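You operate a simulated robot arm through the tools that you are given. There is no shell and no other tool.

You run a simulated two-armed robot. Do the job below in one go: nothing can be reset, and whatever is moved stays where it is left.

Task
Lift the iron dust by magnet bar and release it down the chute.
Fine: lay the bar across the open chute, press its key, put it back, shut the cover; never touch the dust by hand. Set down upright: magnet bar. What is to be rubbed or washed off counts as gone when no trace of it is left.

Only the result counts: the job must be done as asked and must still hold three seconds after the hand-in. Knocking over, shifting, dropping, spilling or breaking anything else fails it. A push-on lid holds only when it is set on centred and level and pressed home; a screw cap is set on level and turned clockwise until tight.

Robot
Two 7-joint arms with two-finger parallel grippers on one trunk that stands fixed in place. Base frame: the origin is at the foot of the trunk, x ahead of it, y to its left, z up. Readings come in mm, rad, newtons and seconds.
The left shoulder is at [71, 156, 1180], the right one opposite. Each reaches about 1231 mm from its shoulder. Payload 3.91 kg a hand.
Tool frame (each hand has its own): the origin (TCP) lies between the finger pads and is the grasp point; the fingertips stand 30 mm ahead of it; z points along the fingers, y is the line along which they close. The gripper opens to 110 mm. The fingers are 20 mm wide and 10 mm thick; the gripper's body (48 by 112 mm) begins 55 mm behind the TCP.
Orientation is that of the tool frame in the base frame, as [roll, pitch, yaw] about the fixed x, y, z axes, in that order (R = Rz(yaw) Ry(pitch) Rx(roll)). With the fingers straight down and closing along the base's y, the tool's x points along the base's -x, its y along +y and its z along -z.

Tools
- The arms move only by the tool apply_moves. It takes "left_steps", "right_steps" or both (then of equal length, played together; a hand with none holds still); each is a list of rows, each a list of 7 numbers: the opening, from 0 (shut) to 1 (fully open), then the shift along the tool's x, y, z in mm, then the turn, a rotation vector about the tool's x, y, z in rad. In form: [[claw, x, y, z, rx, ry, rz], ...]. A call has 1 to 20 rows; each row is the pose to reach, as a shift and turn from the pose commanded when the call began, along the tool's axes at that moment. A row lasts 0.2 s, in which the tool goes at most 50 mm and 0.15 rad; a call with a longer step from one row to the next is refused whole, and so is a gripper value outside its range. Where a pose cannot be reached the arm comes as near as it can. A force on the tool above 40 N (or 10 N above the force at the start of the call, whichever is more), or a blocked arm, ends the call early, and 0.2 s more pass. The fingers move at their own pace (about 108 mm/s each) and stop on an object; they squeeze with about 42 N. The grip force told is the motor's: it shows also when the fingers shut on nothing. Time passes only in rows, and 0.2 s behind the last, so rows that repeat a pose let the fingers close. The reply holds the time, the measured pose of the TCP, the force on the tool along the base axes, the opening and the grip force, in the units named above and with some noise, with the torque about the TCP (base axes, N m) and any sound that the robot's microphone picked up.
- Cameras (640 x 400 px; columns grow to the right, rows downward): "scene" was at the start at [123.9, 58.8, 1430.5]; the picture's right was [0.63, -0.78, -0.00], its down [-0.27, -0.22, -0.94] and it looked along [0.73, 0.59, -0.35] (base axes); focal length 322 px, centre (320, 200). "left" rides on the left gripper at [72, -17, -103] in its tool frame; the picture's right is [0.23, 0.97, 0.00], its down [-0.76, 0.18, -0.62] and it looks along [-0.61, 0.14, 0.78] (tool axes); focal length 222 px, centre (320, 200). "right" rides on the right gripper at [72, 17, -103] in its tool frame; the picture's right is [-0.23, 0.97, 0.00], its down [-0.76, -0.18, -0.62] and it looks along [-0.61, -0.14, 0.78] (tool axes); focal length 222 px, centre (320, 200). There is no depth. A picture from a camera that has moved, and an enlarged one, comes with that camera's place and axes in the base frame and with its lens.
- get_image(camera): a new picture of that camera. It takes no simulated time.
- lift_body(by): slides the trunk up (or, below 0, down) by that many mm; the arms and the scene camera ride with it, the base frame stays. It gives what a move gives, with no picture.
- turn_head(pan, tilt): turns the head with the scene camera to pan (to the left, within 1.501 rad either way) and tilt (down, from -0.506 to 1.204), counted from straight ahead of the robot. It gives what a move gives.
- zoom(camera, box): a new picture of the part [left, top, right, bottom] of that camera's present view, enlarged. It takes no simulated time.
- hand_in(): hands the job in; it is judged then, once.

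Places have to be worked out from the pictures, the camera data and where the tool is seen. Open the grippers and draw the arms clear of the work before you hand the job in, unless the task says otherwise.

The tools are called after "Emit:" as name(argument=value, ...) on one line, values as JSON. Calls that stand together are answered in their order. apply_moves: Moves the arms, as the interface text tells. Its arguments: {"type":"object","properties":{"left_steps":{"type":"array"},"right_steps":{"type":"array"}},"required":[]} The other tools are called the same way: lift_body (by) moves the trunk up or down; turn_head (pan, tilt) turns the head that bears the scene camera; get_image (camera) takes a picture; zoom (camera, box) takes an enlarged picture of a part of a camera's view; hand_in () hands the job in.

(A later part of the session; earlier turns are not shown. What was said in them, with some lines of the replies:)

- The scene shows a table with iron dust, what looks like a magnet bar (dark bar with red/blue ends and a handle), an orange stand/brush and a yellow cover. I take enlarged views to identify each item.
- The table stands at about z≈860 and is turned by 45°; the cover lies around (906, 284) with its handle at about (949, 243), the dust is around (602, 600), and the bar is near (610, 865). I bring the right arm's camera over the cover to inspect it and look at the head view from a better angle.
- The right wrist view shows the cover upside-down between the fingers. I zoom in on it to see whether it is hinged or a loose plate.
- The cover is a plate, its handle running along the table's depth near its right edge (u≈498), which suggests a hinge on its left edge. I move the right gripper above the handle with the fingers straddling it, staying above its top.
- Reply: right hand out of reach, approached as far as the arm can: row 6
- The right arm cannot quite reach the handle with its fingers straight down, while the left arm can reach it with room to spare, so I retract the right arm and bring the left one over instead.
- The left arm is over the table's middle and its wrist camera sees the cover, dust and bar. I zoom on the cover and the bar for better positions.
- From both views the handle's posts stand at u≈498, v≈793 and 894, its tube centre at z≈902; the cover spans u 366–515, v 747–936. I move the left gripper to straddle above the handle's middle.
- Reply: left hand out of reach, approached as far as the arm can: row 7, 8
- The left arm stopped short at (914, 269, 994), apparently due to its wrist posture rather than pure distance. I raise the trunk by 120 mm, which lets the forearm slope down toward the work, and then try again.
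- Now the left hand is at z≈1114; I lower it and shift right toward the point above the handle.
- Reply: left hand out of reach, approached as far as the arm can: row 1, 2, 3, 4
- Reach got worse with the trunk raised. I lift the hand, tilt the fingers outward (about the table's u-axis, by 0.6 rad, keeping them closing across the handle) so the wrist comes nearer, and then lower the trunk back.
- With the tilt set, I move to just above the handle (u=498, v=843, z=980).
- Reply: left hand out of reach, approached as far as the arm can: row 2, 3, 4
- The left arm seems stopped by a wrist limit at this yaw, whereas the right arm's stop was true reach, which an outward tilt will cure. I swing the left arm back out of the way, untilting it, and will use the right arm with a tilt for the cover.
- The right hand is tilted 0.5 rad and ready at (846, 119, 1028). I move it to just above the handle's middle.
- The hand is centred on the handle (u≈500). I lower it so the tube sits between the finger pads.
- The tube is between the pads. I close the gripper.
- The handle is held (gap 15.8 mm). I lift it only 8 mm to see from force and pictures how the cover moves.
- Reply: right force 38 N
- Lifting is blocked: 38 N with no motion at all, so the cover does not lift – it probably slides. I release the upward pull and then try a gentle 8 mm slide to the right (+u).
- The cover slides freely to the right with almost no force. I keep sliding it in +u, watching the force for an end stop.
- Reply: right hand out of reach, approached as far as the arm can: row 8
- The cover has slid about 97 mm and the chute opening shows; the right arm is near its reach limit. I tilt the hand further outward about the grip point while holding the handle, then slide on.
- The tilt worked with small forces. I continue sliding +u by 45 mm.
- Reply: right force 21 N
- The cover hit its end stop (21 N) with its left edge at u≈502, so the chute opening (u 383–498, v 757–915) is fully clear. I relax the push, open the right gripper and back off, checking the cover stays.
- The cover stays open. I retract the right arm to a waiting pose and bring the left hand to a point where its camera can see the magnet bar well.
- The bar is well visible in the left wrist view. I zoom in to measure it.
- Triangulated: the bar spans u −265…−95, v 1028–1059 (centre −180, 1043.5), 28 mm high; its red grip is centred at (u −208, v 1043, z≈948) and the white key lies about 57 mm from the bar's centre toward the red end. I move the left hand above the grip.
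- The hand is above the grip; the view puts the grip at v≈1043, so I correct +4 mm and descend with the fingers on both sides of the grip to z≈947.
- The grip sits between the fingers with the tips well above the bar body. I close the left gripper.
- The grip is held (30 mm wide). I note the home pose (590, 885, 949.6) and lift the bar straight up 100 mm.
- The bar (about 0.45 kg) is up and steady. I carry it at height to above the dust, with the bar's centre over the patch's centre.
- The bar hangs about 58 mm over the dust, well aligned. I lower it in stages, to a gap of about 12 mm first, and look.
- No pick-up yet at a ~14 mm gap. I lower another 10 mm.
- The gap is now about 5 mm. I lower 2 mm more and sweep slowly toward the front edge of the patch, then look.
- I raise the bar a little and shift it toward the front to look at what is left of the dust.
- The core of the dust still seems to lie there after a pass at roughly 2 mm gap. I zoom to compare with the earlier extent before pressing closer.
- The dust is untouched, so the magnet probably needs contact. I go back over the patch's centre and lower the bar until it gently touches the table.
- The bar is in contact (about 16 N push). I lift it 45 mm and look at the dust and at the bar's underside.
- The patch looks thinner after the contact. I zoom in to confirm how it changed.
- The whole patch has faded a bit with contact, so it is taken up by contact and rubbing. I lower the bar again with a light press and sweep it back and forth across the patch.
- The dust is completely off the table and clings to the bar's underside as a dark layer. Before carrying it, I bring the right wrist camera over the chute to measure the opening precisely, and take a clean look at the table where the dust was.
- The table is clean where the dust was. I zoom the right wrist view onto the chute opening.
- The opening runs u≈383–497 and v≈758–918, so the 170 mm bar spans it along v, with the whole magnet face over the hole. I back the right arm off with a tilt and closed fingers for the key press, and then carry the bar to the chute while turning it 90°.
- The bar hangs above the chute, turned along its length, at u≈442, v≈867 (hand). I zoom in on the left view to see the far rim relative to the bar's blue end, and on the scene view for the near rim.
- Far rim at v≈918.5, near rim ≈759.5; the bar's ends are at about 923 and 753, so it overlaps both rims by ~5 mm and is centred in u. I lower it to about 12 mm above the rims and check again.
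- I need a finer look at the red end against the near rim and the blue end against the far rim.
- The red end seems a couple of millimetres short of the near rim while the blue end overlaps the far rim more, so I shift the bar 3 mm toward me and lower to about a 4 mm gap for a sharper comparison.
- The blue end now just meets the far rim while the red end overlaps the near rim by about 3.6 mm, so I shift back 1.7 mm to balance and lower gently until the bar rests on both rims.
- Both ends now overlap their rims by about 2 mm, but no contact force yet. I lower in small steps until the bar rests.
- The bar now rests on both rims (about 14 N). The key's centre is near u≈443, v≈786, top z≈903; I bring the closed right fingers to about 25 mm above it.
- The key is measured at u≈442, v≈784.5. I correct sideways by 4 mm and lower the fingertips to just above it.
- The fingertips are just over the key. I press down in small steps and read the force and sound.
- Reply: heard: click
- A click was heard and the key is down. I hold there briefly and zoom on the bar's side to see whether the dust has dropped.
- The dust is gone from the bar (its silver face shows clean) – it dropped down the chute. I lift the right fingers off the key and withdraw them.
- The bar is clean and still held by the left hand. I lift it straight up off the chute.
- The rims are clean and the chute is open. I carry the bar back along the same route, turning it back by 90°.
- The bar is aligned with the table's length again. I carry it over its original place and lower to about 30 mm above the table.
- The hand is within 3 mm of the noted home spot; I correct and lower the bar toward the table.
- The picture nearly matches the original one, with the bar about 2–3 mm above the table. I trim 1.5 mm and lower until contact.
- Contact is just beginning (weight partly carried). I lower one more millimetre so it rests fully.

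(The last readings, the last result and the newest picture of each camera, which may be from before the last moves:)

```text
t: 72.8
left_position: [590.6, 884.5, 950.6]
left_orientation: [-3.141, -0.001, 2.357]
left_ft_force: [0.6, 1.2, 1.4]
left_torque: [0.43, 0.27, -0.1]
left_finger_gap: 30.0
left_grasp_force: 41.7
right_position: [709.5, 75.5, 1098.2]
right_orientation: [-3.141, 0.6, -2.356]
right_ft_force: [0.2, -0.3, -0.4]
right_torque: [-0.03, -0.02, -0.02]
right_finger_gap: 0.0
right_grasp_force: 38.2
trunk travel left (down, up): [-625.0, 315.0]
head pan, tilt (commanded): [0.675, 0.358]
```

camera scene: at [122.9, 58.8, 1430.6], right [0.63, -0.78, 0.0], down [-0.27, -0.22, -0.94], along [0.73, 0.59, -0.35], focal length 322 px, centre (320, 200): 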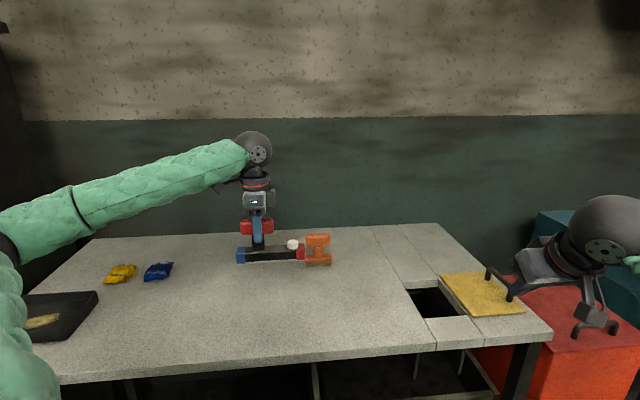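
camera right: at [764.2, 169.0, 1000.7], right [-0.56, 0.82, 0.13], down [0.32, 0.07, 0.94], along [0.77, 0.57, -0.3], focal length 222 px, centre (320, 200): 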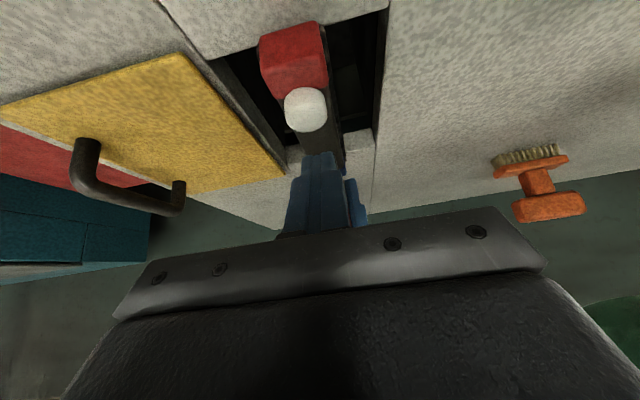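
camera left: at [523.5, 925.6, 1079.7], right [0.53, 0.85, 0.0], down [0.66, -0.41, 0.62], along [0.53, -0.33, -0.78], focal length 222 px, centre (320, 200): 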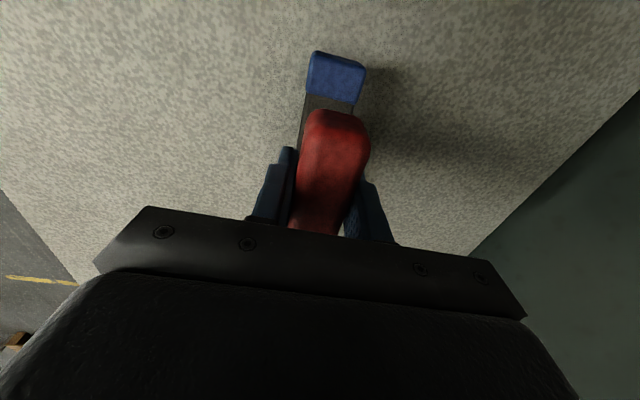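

The blue end carries the load, so the bar is tilted by a hair in the grip. I press one more millimetre to level it and then open the fingers in small steps.

Emit:
apply_moves(left_steps=[[0, 0, 0, 0.8, 0, 0, 0], [0, 0, 0, 1.2, 0, 0, 0], [0.28, 0, 0, 1.2, 0, 0, 0], [0.32, 0, 0, 1.0, 0, 0, 0], [0.4, 0, 0, 1.0, 0, 0, 0], [0.55, 0, 0, 1.0, 0, 0, 0], [0.7, 0, 0, 1.0, 0, 0, 0]])

Emit:
zoom(camera="scene", box=[180, 230, 260, 285])

Emit:
get_image(camera="left")

```text
t: 74.4
left_position: [589.7, 884.4, 948.6]
left_orientation: [-3.141, -0.001, 2.356]
left_ft_force: [-0.3, -0.1, -0.8]
left_torque: [-0.01, 0.01, -0.01]
left_finger_gap: 77.2
left_grasp_force: 0.0
right_position: [709.1, 76.2, 1097.9]
right_orientation: [3.141, 0.601, -2.358]
right_ft_force: [0.5, 0.0, -0.5]
right_torque: [-0.03, -0.02, -0.01]
right_finger_gap: 0.1
right_grasp_force: 37.6
trunk travel left (down, up): [-625.0, 315.0]
head pan, tilt (commanded): [0.675, 0.358]
```

```text
7.27 times, centred on (220, 258) of scene
camera zoom: at [124.1, 58.9, 1430.5], right [0.63, -0.78, 0.0], down [-0.27, -0.22, -0.94], along [0.73, 0.59, -0.35], focal length 2340 px, centre (1047, -218)
```

zoom: 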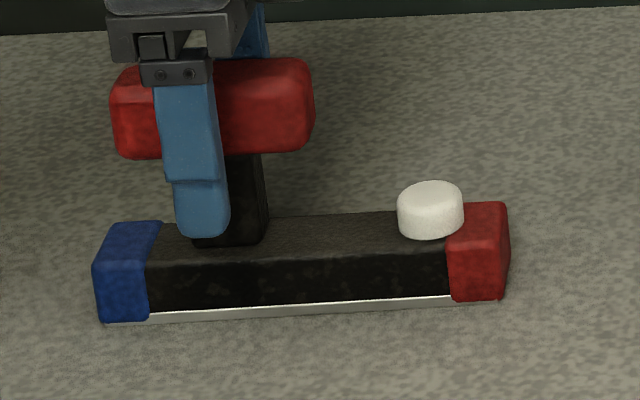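

```text
taken
camera left: at [527.0, 923.8, 1051.4], right [0.53, 0.85, 0.0], down [0.66, -0.41, 0.62], along [0.53, -0.33, -0.78], focal length 222 px, centre (320, 200)
```

left: 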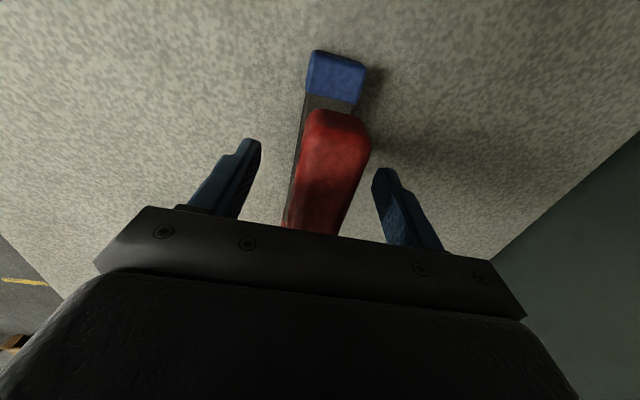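

The bar stands upright back in its place, matching the first picture. I raise the left hand clear with open fingers and start bringing the right hand, opened and tilted, toward the cover's handle.

Emit:
apply_moves(left_steps=[[0.8, 0, 0, -10, 0, 0, 0], [0.8, 0, 0, -35, 0, 0, 0], [0.8, 0, 0, -70, 0, 0, 0], [0.8, 0, 0, -110, 0, 0, 0], [0.8, 0, -30, -130, 0, 0, 0], [0.8, 0, -70, -140, 0, 0, 0], [0.8, 0, -115, -150, 0, 0, 0], [0.8, 0, -160, -150, 0, 0, 0], [0.8, 0, -205, -150, 0, 0, 0]], right_steps=[[0, 0, 0, 0, 0, 0, 0], [0.2, 0, -25, 0, 0, -0.05, 0], [0.4, 0, -50, 0, 0, -0.1, 0], [0.6, 0, -75, 0, 0, -0.15, 0], [0.6, 0, -100, 0, 0, -0.2, 0], [0.6, 0, -125, 0, 0, -0.2, 0], [0.6, 0, -150, 0, 0, -0.2, 0], [0.6, 0, -170, 0, 0, -0.2, 0], [0.6, 0, -190, 0, 0, -0.2, 0]])

Emit:
get_image(camera="scene")

Emit:
get_image(camera="right")

```text
t: 76.4
left_position: [443.8, 737.2, 1100.7]
left_orientation: [3.14, 0.001, 2.355]
left_ft_force: [-0.9, -0.6, -0.7]
left_torque: [0.03, -0.05, 0.02]
left_finger_gap: 88.3
left_grasp_force: 0.0
right_position: [843.0, -58.4, 1101.4]
right_orientation: [3.14, 0.801, -2.357]
right_ft_force: [-0.4, -0.7, -0.5]
right_torque: [-0.01, 0.02, 0.01]
right_finger_gap: 66.1
right_grasp_force: 0.0
trunk travel left (down, up): [-625.0, 315.0]
head pan, tilt (commanded): [0.675, 0.358]
```

```text
taken
camera scene: at [122.8, 57.2, 1430.7], right [0.63, -0.78, 0.0], down [-0.27, -0.22, -0.94], along [0.73, 0.59, -0.35], focal length 322 px, centre (320, 200)
```

scene: 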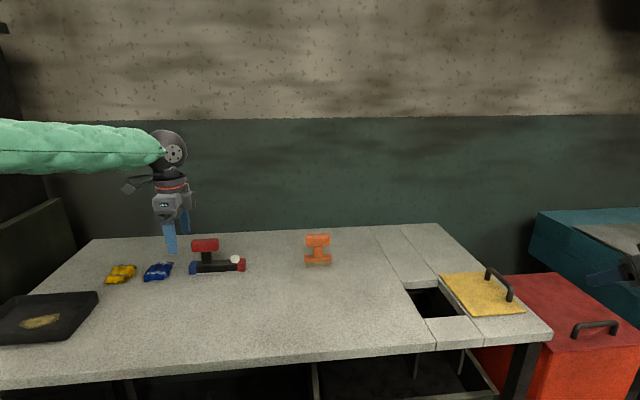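

```text
taken
camera right: at [742.3, -133.5, 1121.3], right [-0.58, 0.8, 0.16], down [0.18, -0.07, 0.98], along [0.8, 0.6, -0.11], focal length 222 px, centre (320, 200)
```

right: 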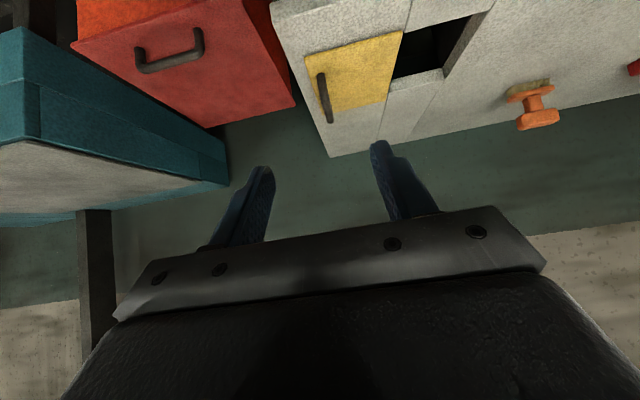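

The right hand is at u≈637 in front of the handle. I move it to the pre-grasp point I used before (v≈779, z≈972).

Emit:
apply_moves(right_steps=[[0.6, -10.6, 0.5, 42, 0, 0, 0], [0.6, -21, 1, 84, 0, 0, 0], [0.6, -32, 1.5, 125, 0, 0, 0], [0.6, -42, 2, 167, 0, 0, 0], [0.6, -53, 2.5, 209, 0, 0, 0], [0.6, -63.6, 3, 250.5, 0, 0, 0]])

Emit:
get_image(camera="right")

Emit:
zoom(camera="scene", box=[400, 210, 560, 350])

```text
t: 77.8
left_position: [446.1, 739.4, 1097.4]
left_orientation: [-3.139, 0.002, 2.355]
left_ft_force: [-0.4, 0.0, -0.7]
left_torque: [-0.01, 0.03, 0.01]
left_finger_gap: 87.8
left_grasp_force: 0.1
right_position: [997.2, 106.9, 968.7]
right_orientation: [-3.138, 0.799, -2.357]
right_ft_force: [0.5, -0.1, 0.6]
right_torque: [-0.02, -0.02, -0.03]
right_finger_gap: 66.0
right_grasp_force: 0.1
trunk travel left (down, up): [-625.0, 315.0]
head pan, tilt (commanded): [0.675, 0.358]
```

```text
taken
camera right: at [895.8, 30.5, 989.6], right [-0.58, 0.8, 0.16], down [0.19, -0.07, 0.98], along [0.8, 0.59, -0.11], focal length 222 px, centre (320, 200)
```

right: 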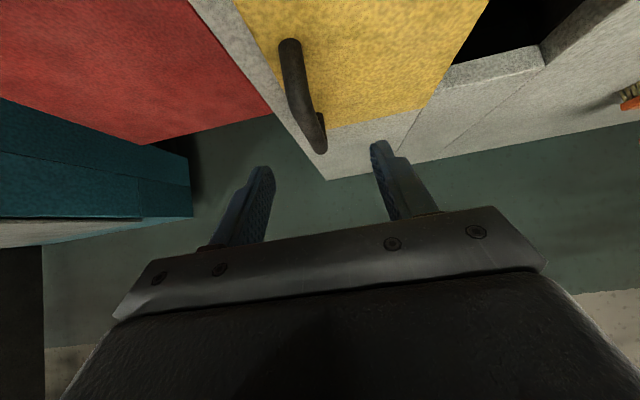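

```text
2.86 times, centred on (480, 280) of scene
camera zoom: at [124.8, 60.1, 1430.3], right [0.63, -0.78, 0.0], down [-0.27, -0.22, -0.94], along [0.73, 0.59, -0.35], focal length 919 px, centre (-137, -29)
```

zoom: 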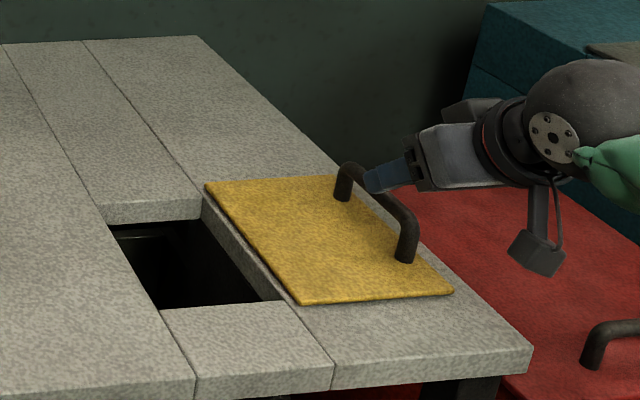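

The handle is at u≈635 and my hand at 629.5, so I shift 5 mm and advance along the fingers to straddle the tube, then close.

Emit:
apply_moves(right_steps=[[0.6, 0, -5, 5, 0, 0, 0], [0.6, 0, -5, 30, 0, 0, 0], [0.6, 0, -5, 55, 0, 0, 0], [0.6, 0, -5, 75, 0, 0, 0], [0.6, 0, -5, 87, 0, 0, 0]])

Emit:
zoom(camera="scene", box=[400, 210, 560, 350])

Emit:
get_image(camera="right")

```text
t: 79.0
left_position: [443.3, 739.5, 1097.9]
left_orientation: [-3.141, 0.002, 2.357]
left_ft_force: [-0.5, 0.8, 0.4]
left_torque: [0.02, 0.03, 0.04]
left_finger_gap: 88.4
left_grasp_force: 0.0
right_position: [1046.4, 145.4, 911.6]
right_orientation: [-3.141, 0.799, -2.357]
right_ft_force: [0.5, -0.3, -0.6]
right_torque: [0.0, -0.02, -0.02]
right_finger_gap: 66.3
right_grasp_force: 0.1
trunk travel left (down, up): [-625.0, 315.0]
head pan, tilt (commanded): [0.675, 0.358]
```

```text
2.86 times, centred on (480, 280) of scene
camera zoom: at [123.6, 59.1, 1430.5], right [0.63, -0.78, 0.0], down [-0.27, -0.22, -0.94], along [0.73, 0.59, -0.35], focal length 919 px, centre (-137, -29)
```

zoom: 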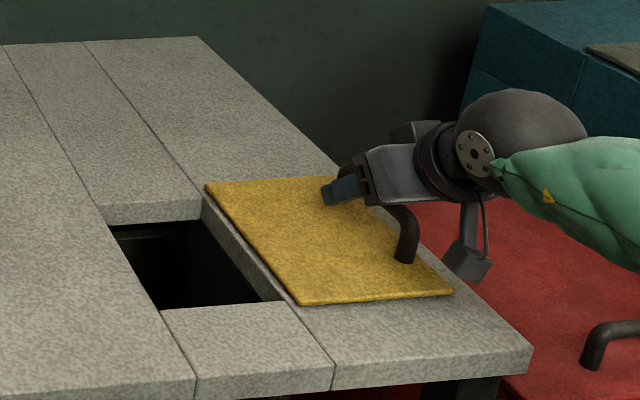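

```text
taken
camera right: at [946.3, 70.1, 932.2], right [-0.58, 0.8, 0.16], down [0.19, -0.07, 0.98], along [0.8, 0.59, -0.11], focal length 222 px, centre (320, 200)
```

right: 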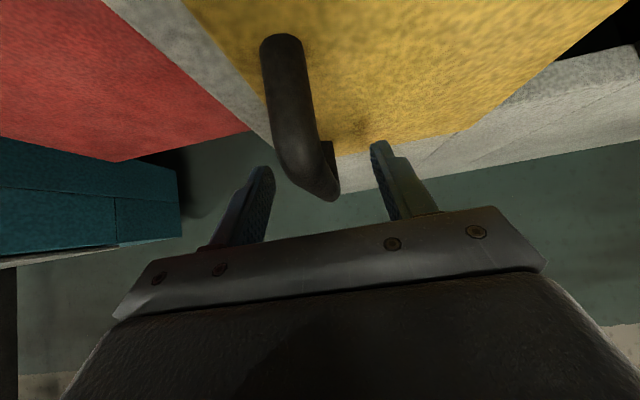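

The tube is between the fingers as before. I close the right gripper on it.

Emit:
apply_moves(right_steps=[[0.25, 0, 0, 2, 0, 0, 0], [0.25, 0, 0, 2, 0, 0, 0], [0, 0, 0, 2, 0, 0, 0], [0, 0, 0, 2, 0, 0, 0]])

```text
t: 80.0
left_position: [443.5, 739.3, 1098.0]
left_orientation: [-3.141, 0.001, 2.357]
left_ft_force: [0.1, -0.3, -0.8]
left_torque: [-0.01, 0.03, -0.01]
left_finger_gap: 88.3
left_grasp_force: 0.1
right_position: [1046.6, 148.4, 910.4]
right_orientation: [3.141, 0.801, -2.357]
right_ft_force: [-5.7, 3.5, -1.9]
right_torque: [0.14, -0.15, -0.02]
right_finger_gap: 15.9
right_grasp_force: 45.5
trunk travel left (down, up): [-625.0, 315.0]
head pan, tilt (commanded): [0.675, 0.358]
```

The handle is gripped. I slide the cover back to the left (−u) in small steps, stopping short of fully shut to check the force.

Emit:
apply_moves(right_steps=[[0, 0, 10, 0, 0, 0, 0], [0, 0, 25, 0, 0, 0, 0], [0, 0, 40, 0, 0, 0, 0], [0, 0, 55, 0, 0, 0, 0], [0, 0, 70, 0, 0, 0, 0], [0, 0, 85, 0, 0, 0, 0], [0, 0, 100, 0, 0, 0, 0], [0, 0, 115, 0, 0, 0, 0], [0, 0, 128, 0, 0, 0, 0]])

Emit:
zoom(camera="scene", box=[380, 220, 540, 350])

```text
t: 82.0
left_position: [444.1, 738.6, 1099.9]
left_orientation: [-3.141, 0.001, 2.355]
left_ft_force: [-0.3, 0.1, 0.2]
left_torque: [-0.02, 0.03, 0.02]
left_finger_gap: 88.2
left_grasp_force: 0.1
right_position: [957.0, 238.5, 908.6]
right_orientation: [-3.139, 0.798, -2.354]
right_ft_force: [4.6, 4.0, 11.8]
right_torque: [-0.22, 0.03, -0.03]
right_finger_gap: 15.8
right_grasp_force: 44.7
trunk travel left (down, up): [-625.0, 315.0]
head pan, tilt (commanded): [0.675, 0.358]
```

```text
3.08 times, centred on (460, 285) of scene
camera zoom: at [123.1, 59.1, 1430.6], right [0.63, -0.78, 0.0], down [-0.27, -0.22, -0.94], along [0.73, 0.59, -0.35], focal length 990 px, centre (-111, -62)
```

zoom: 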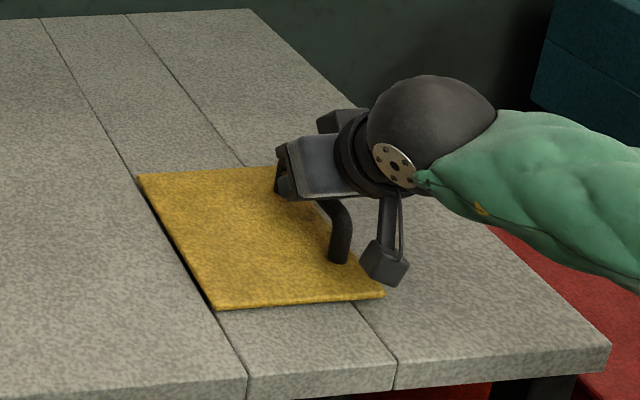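

About 10 mm remain. I push the cover fully shut until the stop is felt.

Emit:
apply_moves(right_steps=[[0, 0, 4, -1, 0, 0, 0], [0, 0, 8, -1, 0, 0, 0], [0, 0, 11, -1, 0, 0, 0], [0, 0, 13.5, -1, 0, 0, 0], [0, 0, 13.5, -1, 0, 0, 0]])

Emit:
zoom(camera="scene", box=[380, 240, 520, 340])

```text
t: 83.2
left_position: [444.4, 739.4, 1098.0]
left_orientation: [-3.14, 0.002, 2.356]
left_ft_force: [-0.9, 0.6, -0.1]
left_torque: [-0.03, 0.01, -0.04]
left_finger_gap: 88.2
left_grasp_force: 0.1
right_position: [948.8, 246.2, 909.1]
right_orientation: [-3.14, 0.801, -2.354]
right_ft_force: [23.3, 17.3, 14.4]
right_torque: [-0.01, -0.04, -0.03]
right_finger_gap: 15.6
right_grasp_force: 44.8
trunk travel left (down, up): [-625.0, 315.0]
head pan, tilt (commanded): [0.675, 0.358]
```

```text
4.00 times, centred on (450, 290) of scene
camera zoom: at [124.5, 60.2, 1430.5], right [0.63, -0.78, 0.0], down [-0.27, -0.22, -0.94], along [0.73, 0.59, -0.35], focal length 1287 px, centre (-200, -160)
```

zoom: 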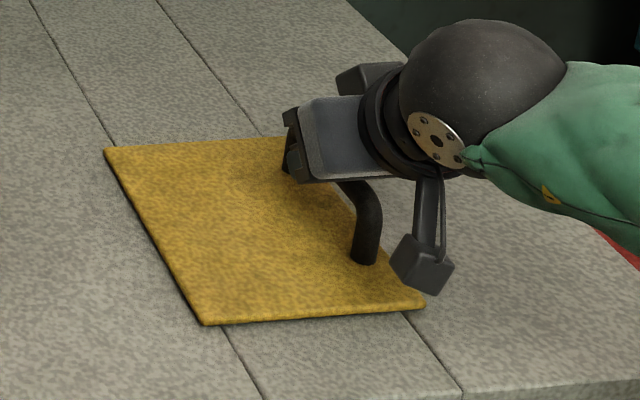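

The cover is back to its original position (left edge u≈366). Some sideways strain is in the grip, so I relax it and give a final 2 mm push to confirm the end stop.

Emit:
apply_moves(right_steps=[[0, -2.8, 0, 1.4, 0, 0, 0], [0, -2.8, 1.2, 1.4, 0, 0, 0], [0, -2.8, 2.4, 1.4, 0, 0, 0], [0, -2.8, 2.4, 1.4, 0, 0, 0]])

```text
t: 84.2
left_position: [444.3, 737.0, 1100.4]
left_orientation: [3.14, 0.001, 2.353]
left_ft_force: [-0.7, 0.2, -0.4]
left_torque: [-0.07, 0.01, 0.01]
left_finger_gap: 88.1
left_grasp_force: 0.0
right_position: [948.2, 248.0, 909.7]
right_orientation: [-3.141, 0.798, -2.358]
right_ft_force: [-10.0, -19.0, 5.4]
right_torque: [-0.84, 0.76, 0.1]
right_finger_gap: 15.7
right_grasp_force: 44.7
trunk travel left (down, up): [-625.0, 315.0]
head pan, tilt (commanded): [0.675, 0.358]
```

Side force reversed a bit, so I centre it, and push 3 mm further left to make sure the stop is reached.

Emit:
apply_moves(right_steps=[[0, 0.9, 0, -0.9, 0, 0, 0], [0, 0.9, 1.5, -0.9, 0, 0, 0], [0, 0.9, 3, -0.9, 0, 0, 0], [0, 0.9, 3, -0.9, 0, 0, 0]])

```text
t: 85.2
left_position: [446.6, 736.4, 1099.9]
left_orientation: [-3.141, 0.0, 2.355]
left_ft_force: [-0.2, 0.1, -0.3]
left_torque: [0.0, 0.01, -0.02]
left_finger_gap: 88.0
left_grasp_force: 0.0
right_position: [947.7, 247.5, 909.7]
right_orientation: [-3.14, 0.801, -2.36]
right_ft_force: [27.9, -23.0, 8.9]
right_torque: [-0.41, 0.14, 0.13]
right_finger_gap: 16.0
right_grasp_force: 44.9
trunk travel left (down, up): [-625.0, 315.0]
head pan, tilt (commanded): [0.675, 0.358]
```

The end stop answers with 36 N, so the cover is fully shut. I relax the push, open the gripper and withdraw along the fingers.

Emit:
apply_moves(right_steps=[[0, 0, -2.3, 0, 0, 0, 0], [0, 0, -2.3, 0, 0, 0, 0], [0.3, 0, -2.3, 0, 0, 0, 0], [0.6, 0, -2.3, 0, 0, 0, 0], [0.6, 0, -2.3, 0, 0, 0, 0], [0.6, 0, -2.3, -20, 0, 0, 0], [0.6, 0, -2.3, -50, 0, 0, 0], [0.6, 0, -2.3, -90, 0, 0, 0], [0.6, 0, -2.3, -135, 0, 0, 0], [0.6, 0, -2.3, -180, 0, 0, 0]])

Emit:
zoom(camera="scene", box=[380, 240, 520, 340])

Emit:
get_image(camera="scene")

Emit:
get_image(camera="right")

```text
t: 87.4
left_position: [443.7, 738.6, 1099.3]
left_orientation: [3.139, 0.001, 2.356]
left_ft_force: [-0.6, 0.4, 0.4]
left_torque: [-0.01, 0.01, 0.04]
left_finger_gap: 88.1
left_grasp_force: 0.1
right_position: [855.1, 160.9, 1033.2]
right_orientation: [3.14, 0.799, -2.356]
right_ft_force: [-0.8, 0.3, 0.0]
right_torque: [-0.03, -0.02, -0.02]
right_finger_gap: 66.1
right_grasp_force: 0.0
trunk travel left (down, up): [-625.0, 315.0]
head pan, tilt (commanded): [0.675, 0.358]
```

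```text
4.00 times, centred on (450, 290) of scene
camera zoom: at [122.8, 58.1, 1430.6], right [0.63, -0.78, 0.0], down [-0.27, -0.22, -0.94], along [0.73, 0.59, -0.35], focal length 1287 px, centre (-200, -160)
```

zoom: 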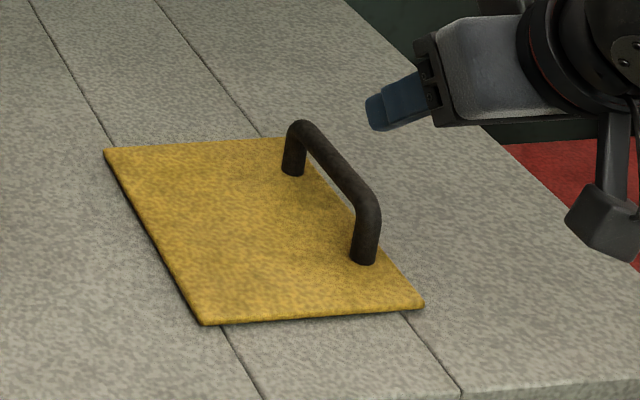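

```text
taken
camera scene: at [122.8, 58.1, 1430.6], right [0.63, -0.78, 0.0], down [-0.27, -0.22, -0.94], along [0.73, 0.59, -0.35], focal length 322 px, centre (320, 200)
```

scene: 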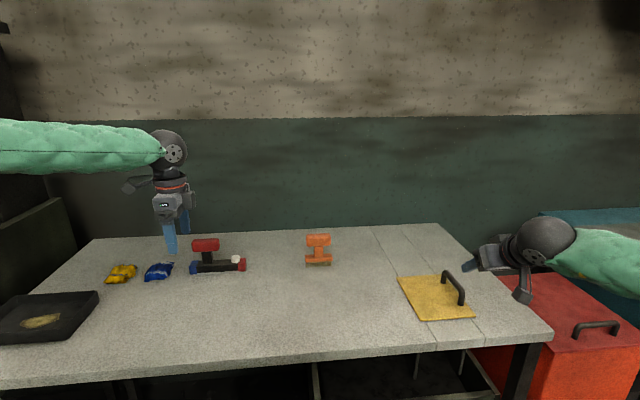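

```text
taken
camera right: at [754.2, 84.9, 1055.4], right [-0.58, 0.8, 0.16], down [0.18, -0.07, 0.98], along [0.8, 0.6, -0.11], focal length 222 px, centre (320, 200)
```

right: 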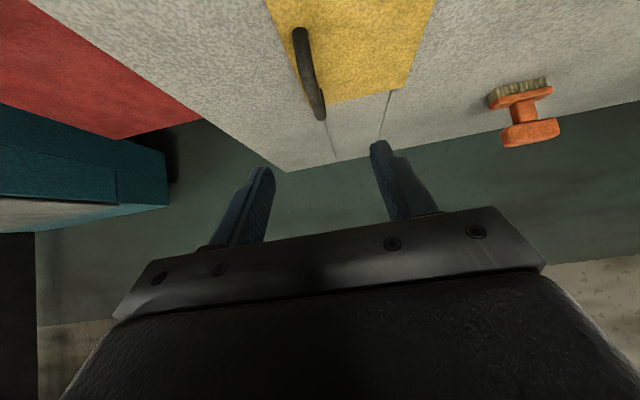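

The cover sits as it did at the start. I check the former dust area and the bar closely for any trace, and draw the right arm further back.

Emit:
apply_moves(right_steps=[[1, 10, -10, -40, 0, 0, 0], [1, 20, -20, -85, 0, 0, 0], [1, 30, -30, -130, 0, 0, 0], [1, 40, -40, -175, 0, 0, 0], [1, 50, -50, -220, 0, 0, 0]], left_steps=[[1, 0, -10, -20, 0, 0, 0], [1, 0, -20, -40, 0, 0, 0], [1, 0, -40, -60, 0, 0, 0], [1, 0, -60, -80, 0, 0, 0], [1, 0, -80, -100, 0, 0, 0]])

Emit:
zoom(camera="scene", box=[220, 270, 330, 340])

Emit:
zoom(camera="scene", box=[170, 220, 270, 290])

Emit:
get_image(camera="left")

Emit:
get_image(camera="scene")

```text
t: 88.6
left_position: [387.1, 679.4, 1201.0]
left_orientation: [-3.141, 0.001, 2.355]
left_ft_force: [0.1, 0.0, 0.6]
left_torque: [0.0, 0.01, -0.05]
left_finger_gap: 110.0
left_grasp_force: 0.0
right_position: [753.7, -16.2, 1152.4]
right_orientation: [3.141, 0.802, -2.355]
right_ft_force: [-0.2, 0.1, 0.0]
right_torque: [0.0, -0.01, 0.0]
right_finger_gap: 109.9
right_grasp_force: 0.0
trunk travel left (down, up): [-625.0, 315.0]
head pan, tilt (commanded): [0.675, 0.358]
```

```text
5.71 times, centred on (275, 305) of scene
camera zoom: at [122.1, 56.9, 1430.7], right [0.63, -0.78, 0.0], down [-0.27, -0.22, -0.94], along [0.73, 0.59, -0.35], focal length 1838 px, centre (577, -400)
```

zoom: 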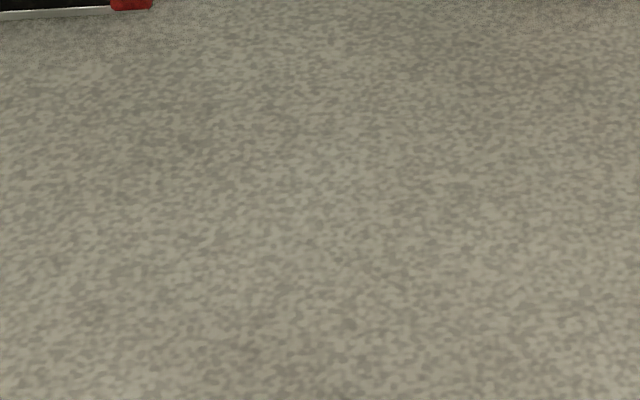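

```text
5.71 times, centred on (220, 255) of scene
camera zoom: at [122.1, 56.9, 1430.7], right [0.63, -0.78, 0.0], down [-0.27, -0.22, -0.94], along [0.73, 0.59, -0.35], focal length 1838 px, centre (891, -114)
```

zoom: 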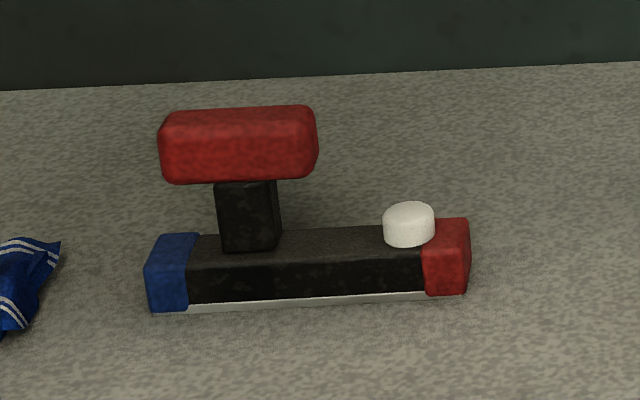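

```text
taken
camera left: at [323.1, 719.1, 1304.6], right [0.53, 0.85, 0.0], down [0.66, -0.41, 0.62], along [0.53, -0.33, -0.78], focal length 222 px, centre (320, 200)
```

left: 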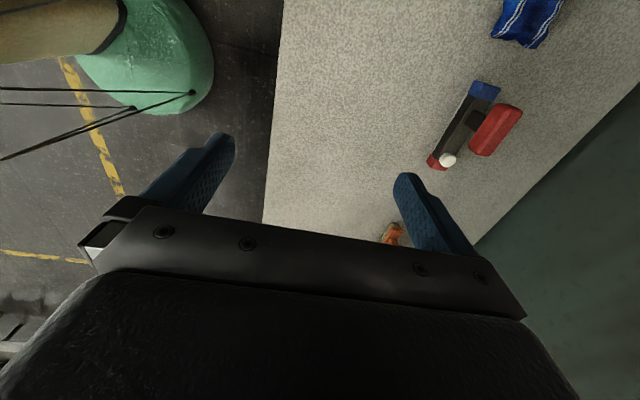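

```text
taken
camera scene: at [122.1, 56.9, 1430.7], right [0.63, -0.78, 0.0], down [-0.27, -0.22, -0.94], along [0.73, 0.59, -0.35], focal length 322 px, centre (320, 200)
```

scene: 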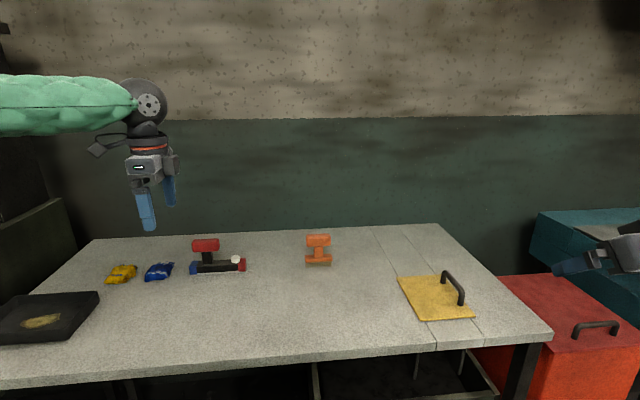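

No trace of dust is left on the table, the bar stands upright in its original place with a clean face, and the cover is shut. The other items look untouched, and both hands are open and clear, so I hand the job in.

Emit:
hand_in()

```text
The job is handed in.
```

The iron dust is down the chute, and I've handed the job in. The reply only confirmed the hand-in, so I don't know how it was judged.

- **Dust:** The bar only picked it up when pressed on the table and swept across the patch. The last close-up shows no trace on the table, and neither hand touched the dust.
- **Chute:** The cover turned out to slide rather than lift. I slid it open and laid the bar along the opening's longer side, resting about 2 mm on each rim. The left hand kept hold of it while the right hand pressed the key. There was a click, and the dust layer dropped off the bar.
- **Bar:** It stands upright back in its original place, to within 1–2 mm by the pictures.
- **Cover:** It is slid fully shut against its stop.

The brush, cloths and tray look untouched, and both grippers are open and clear of the work.
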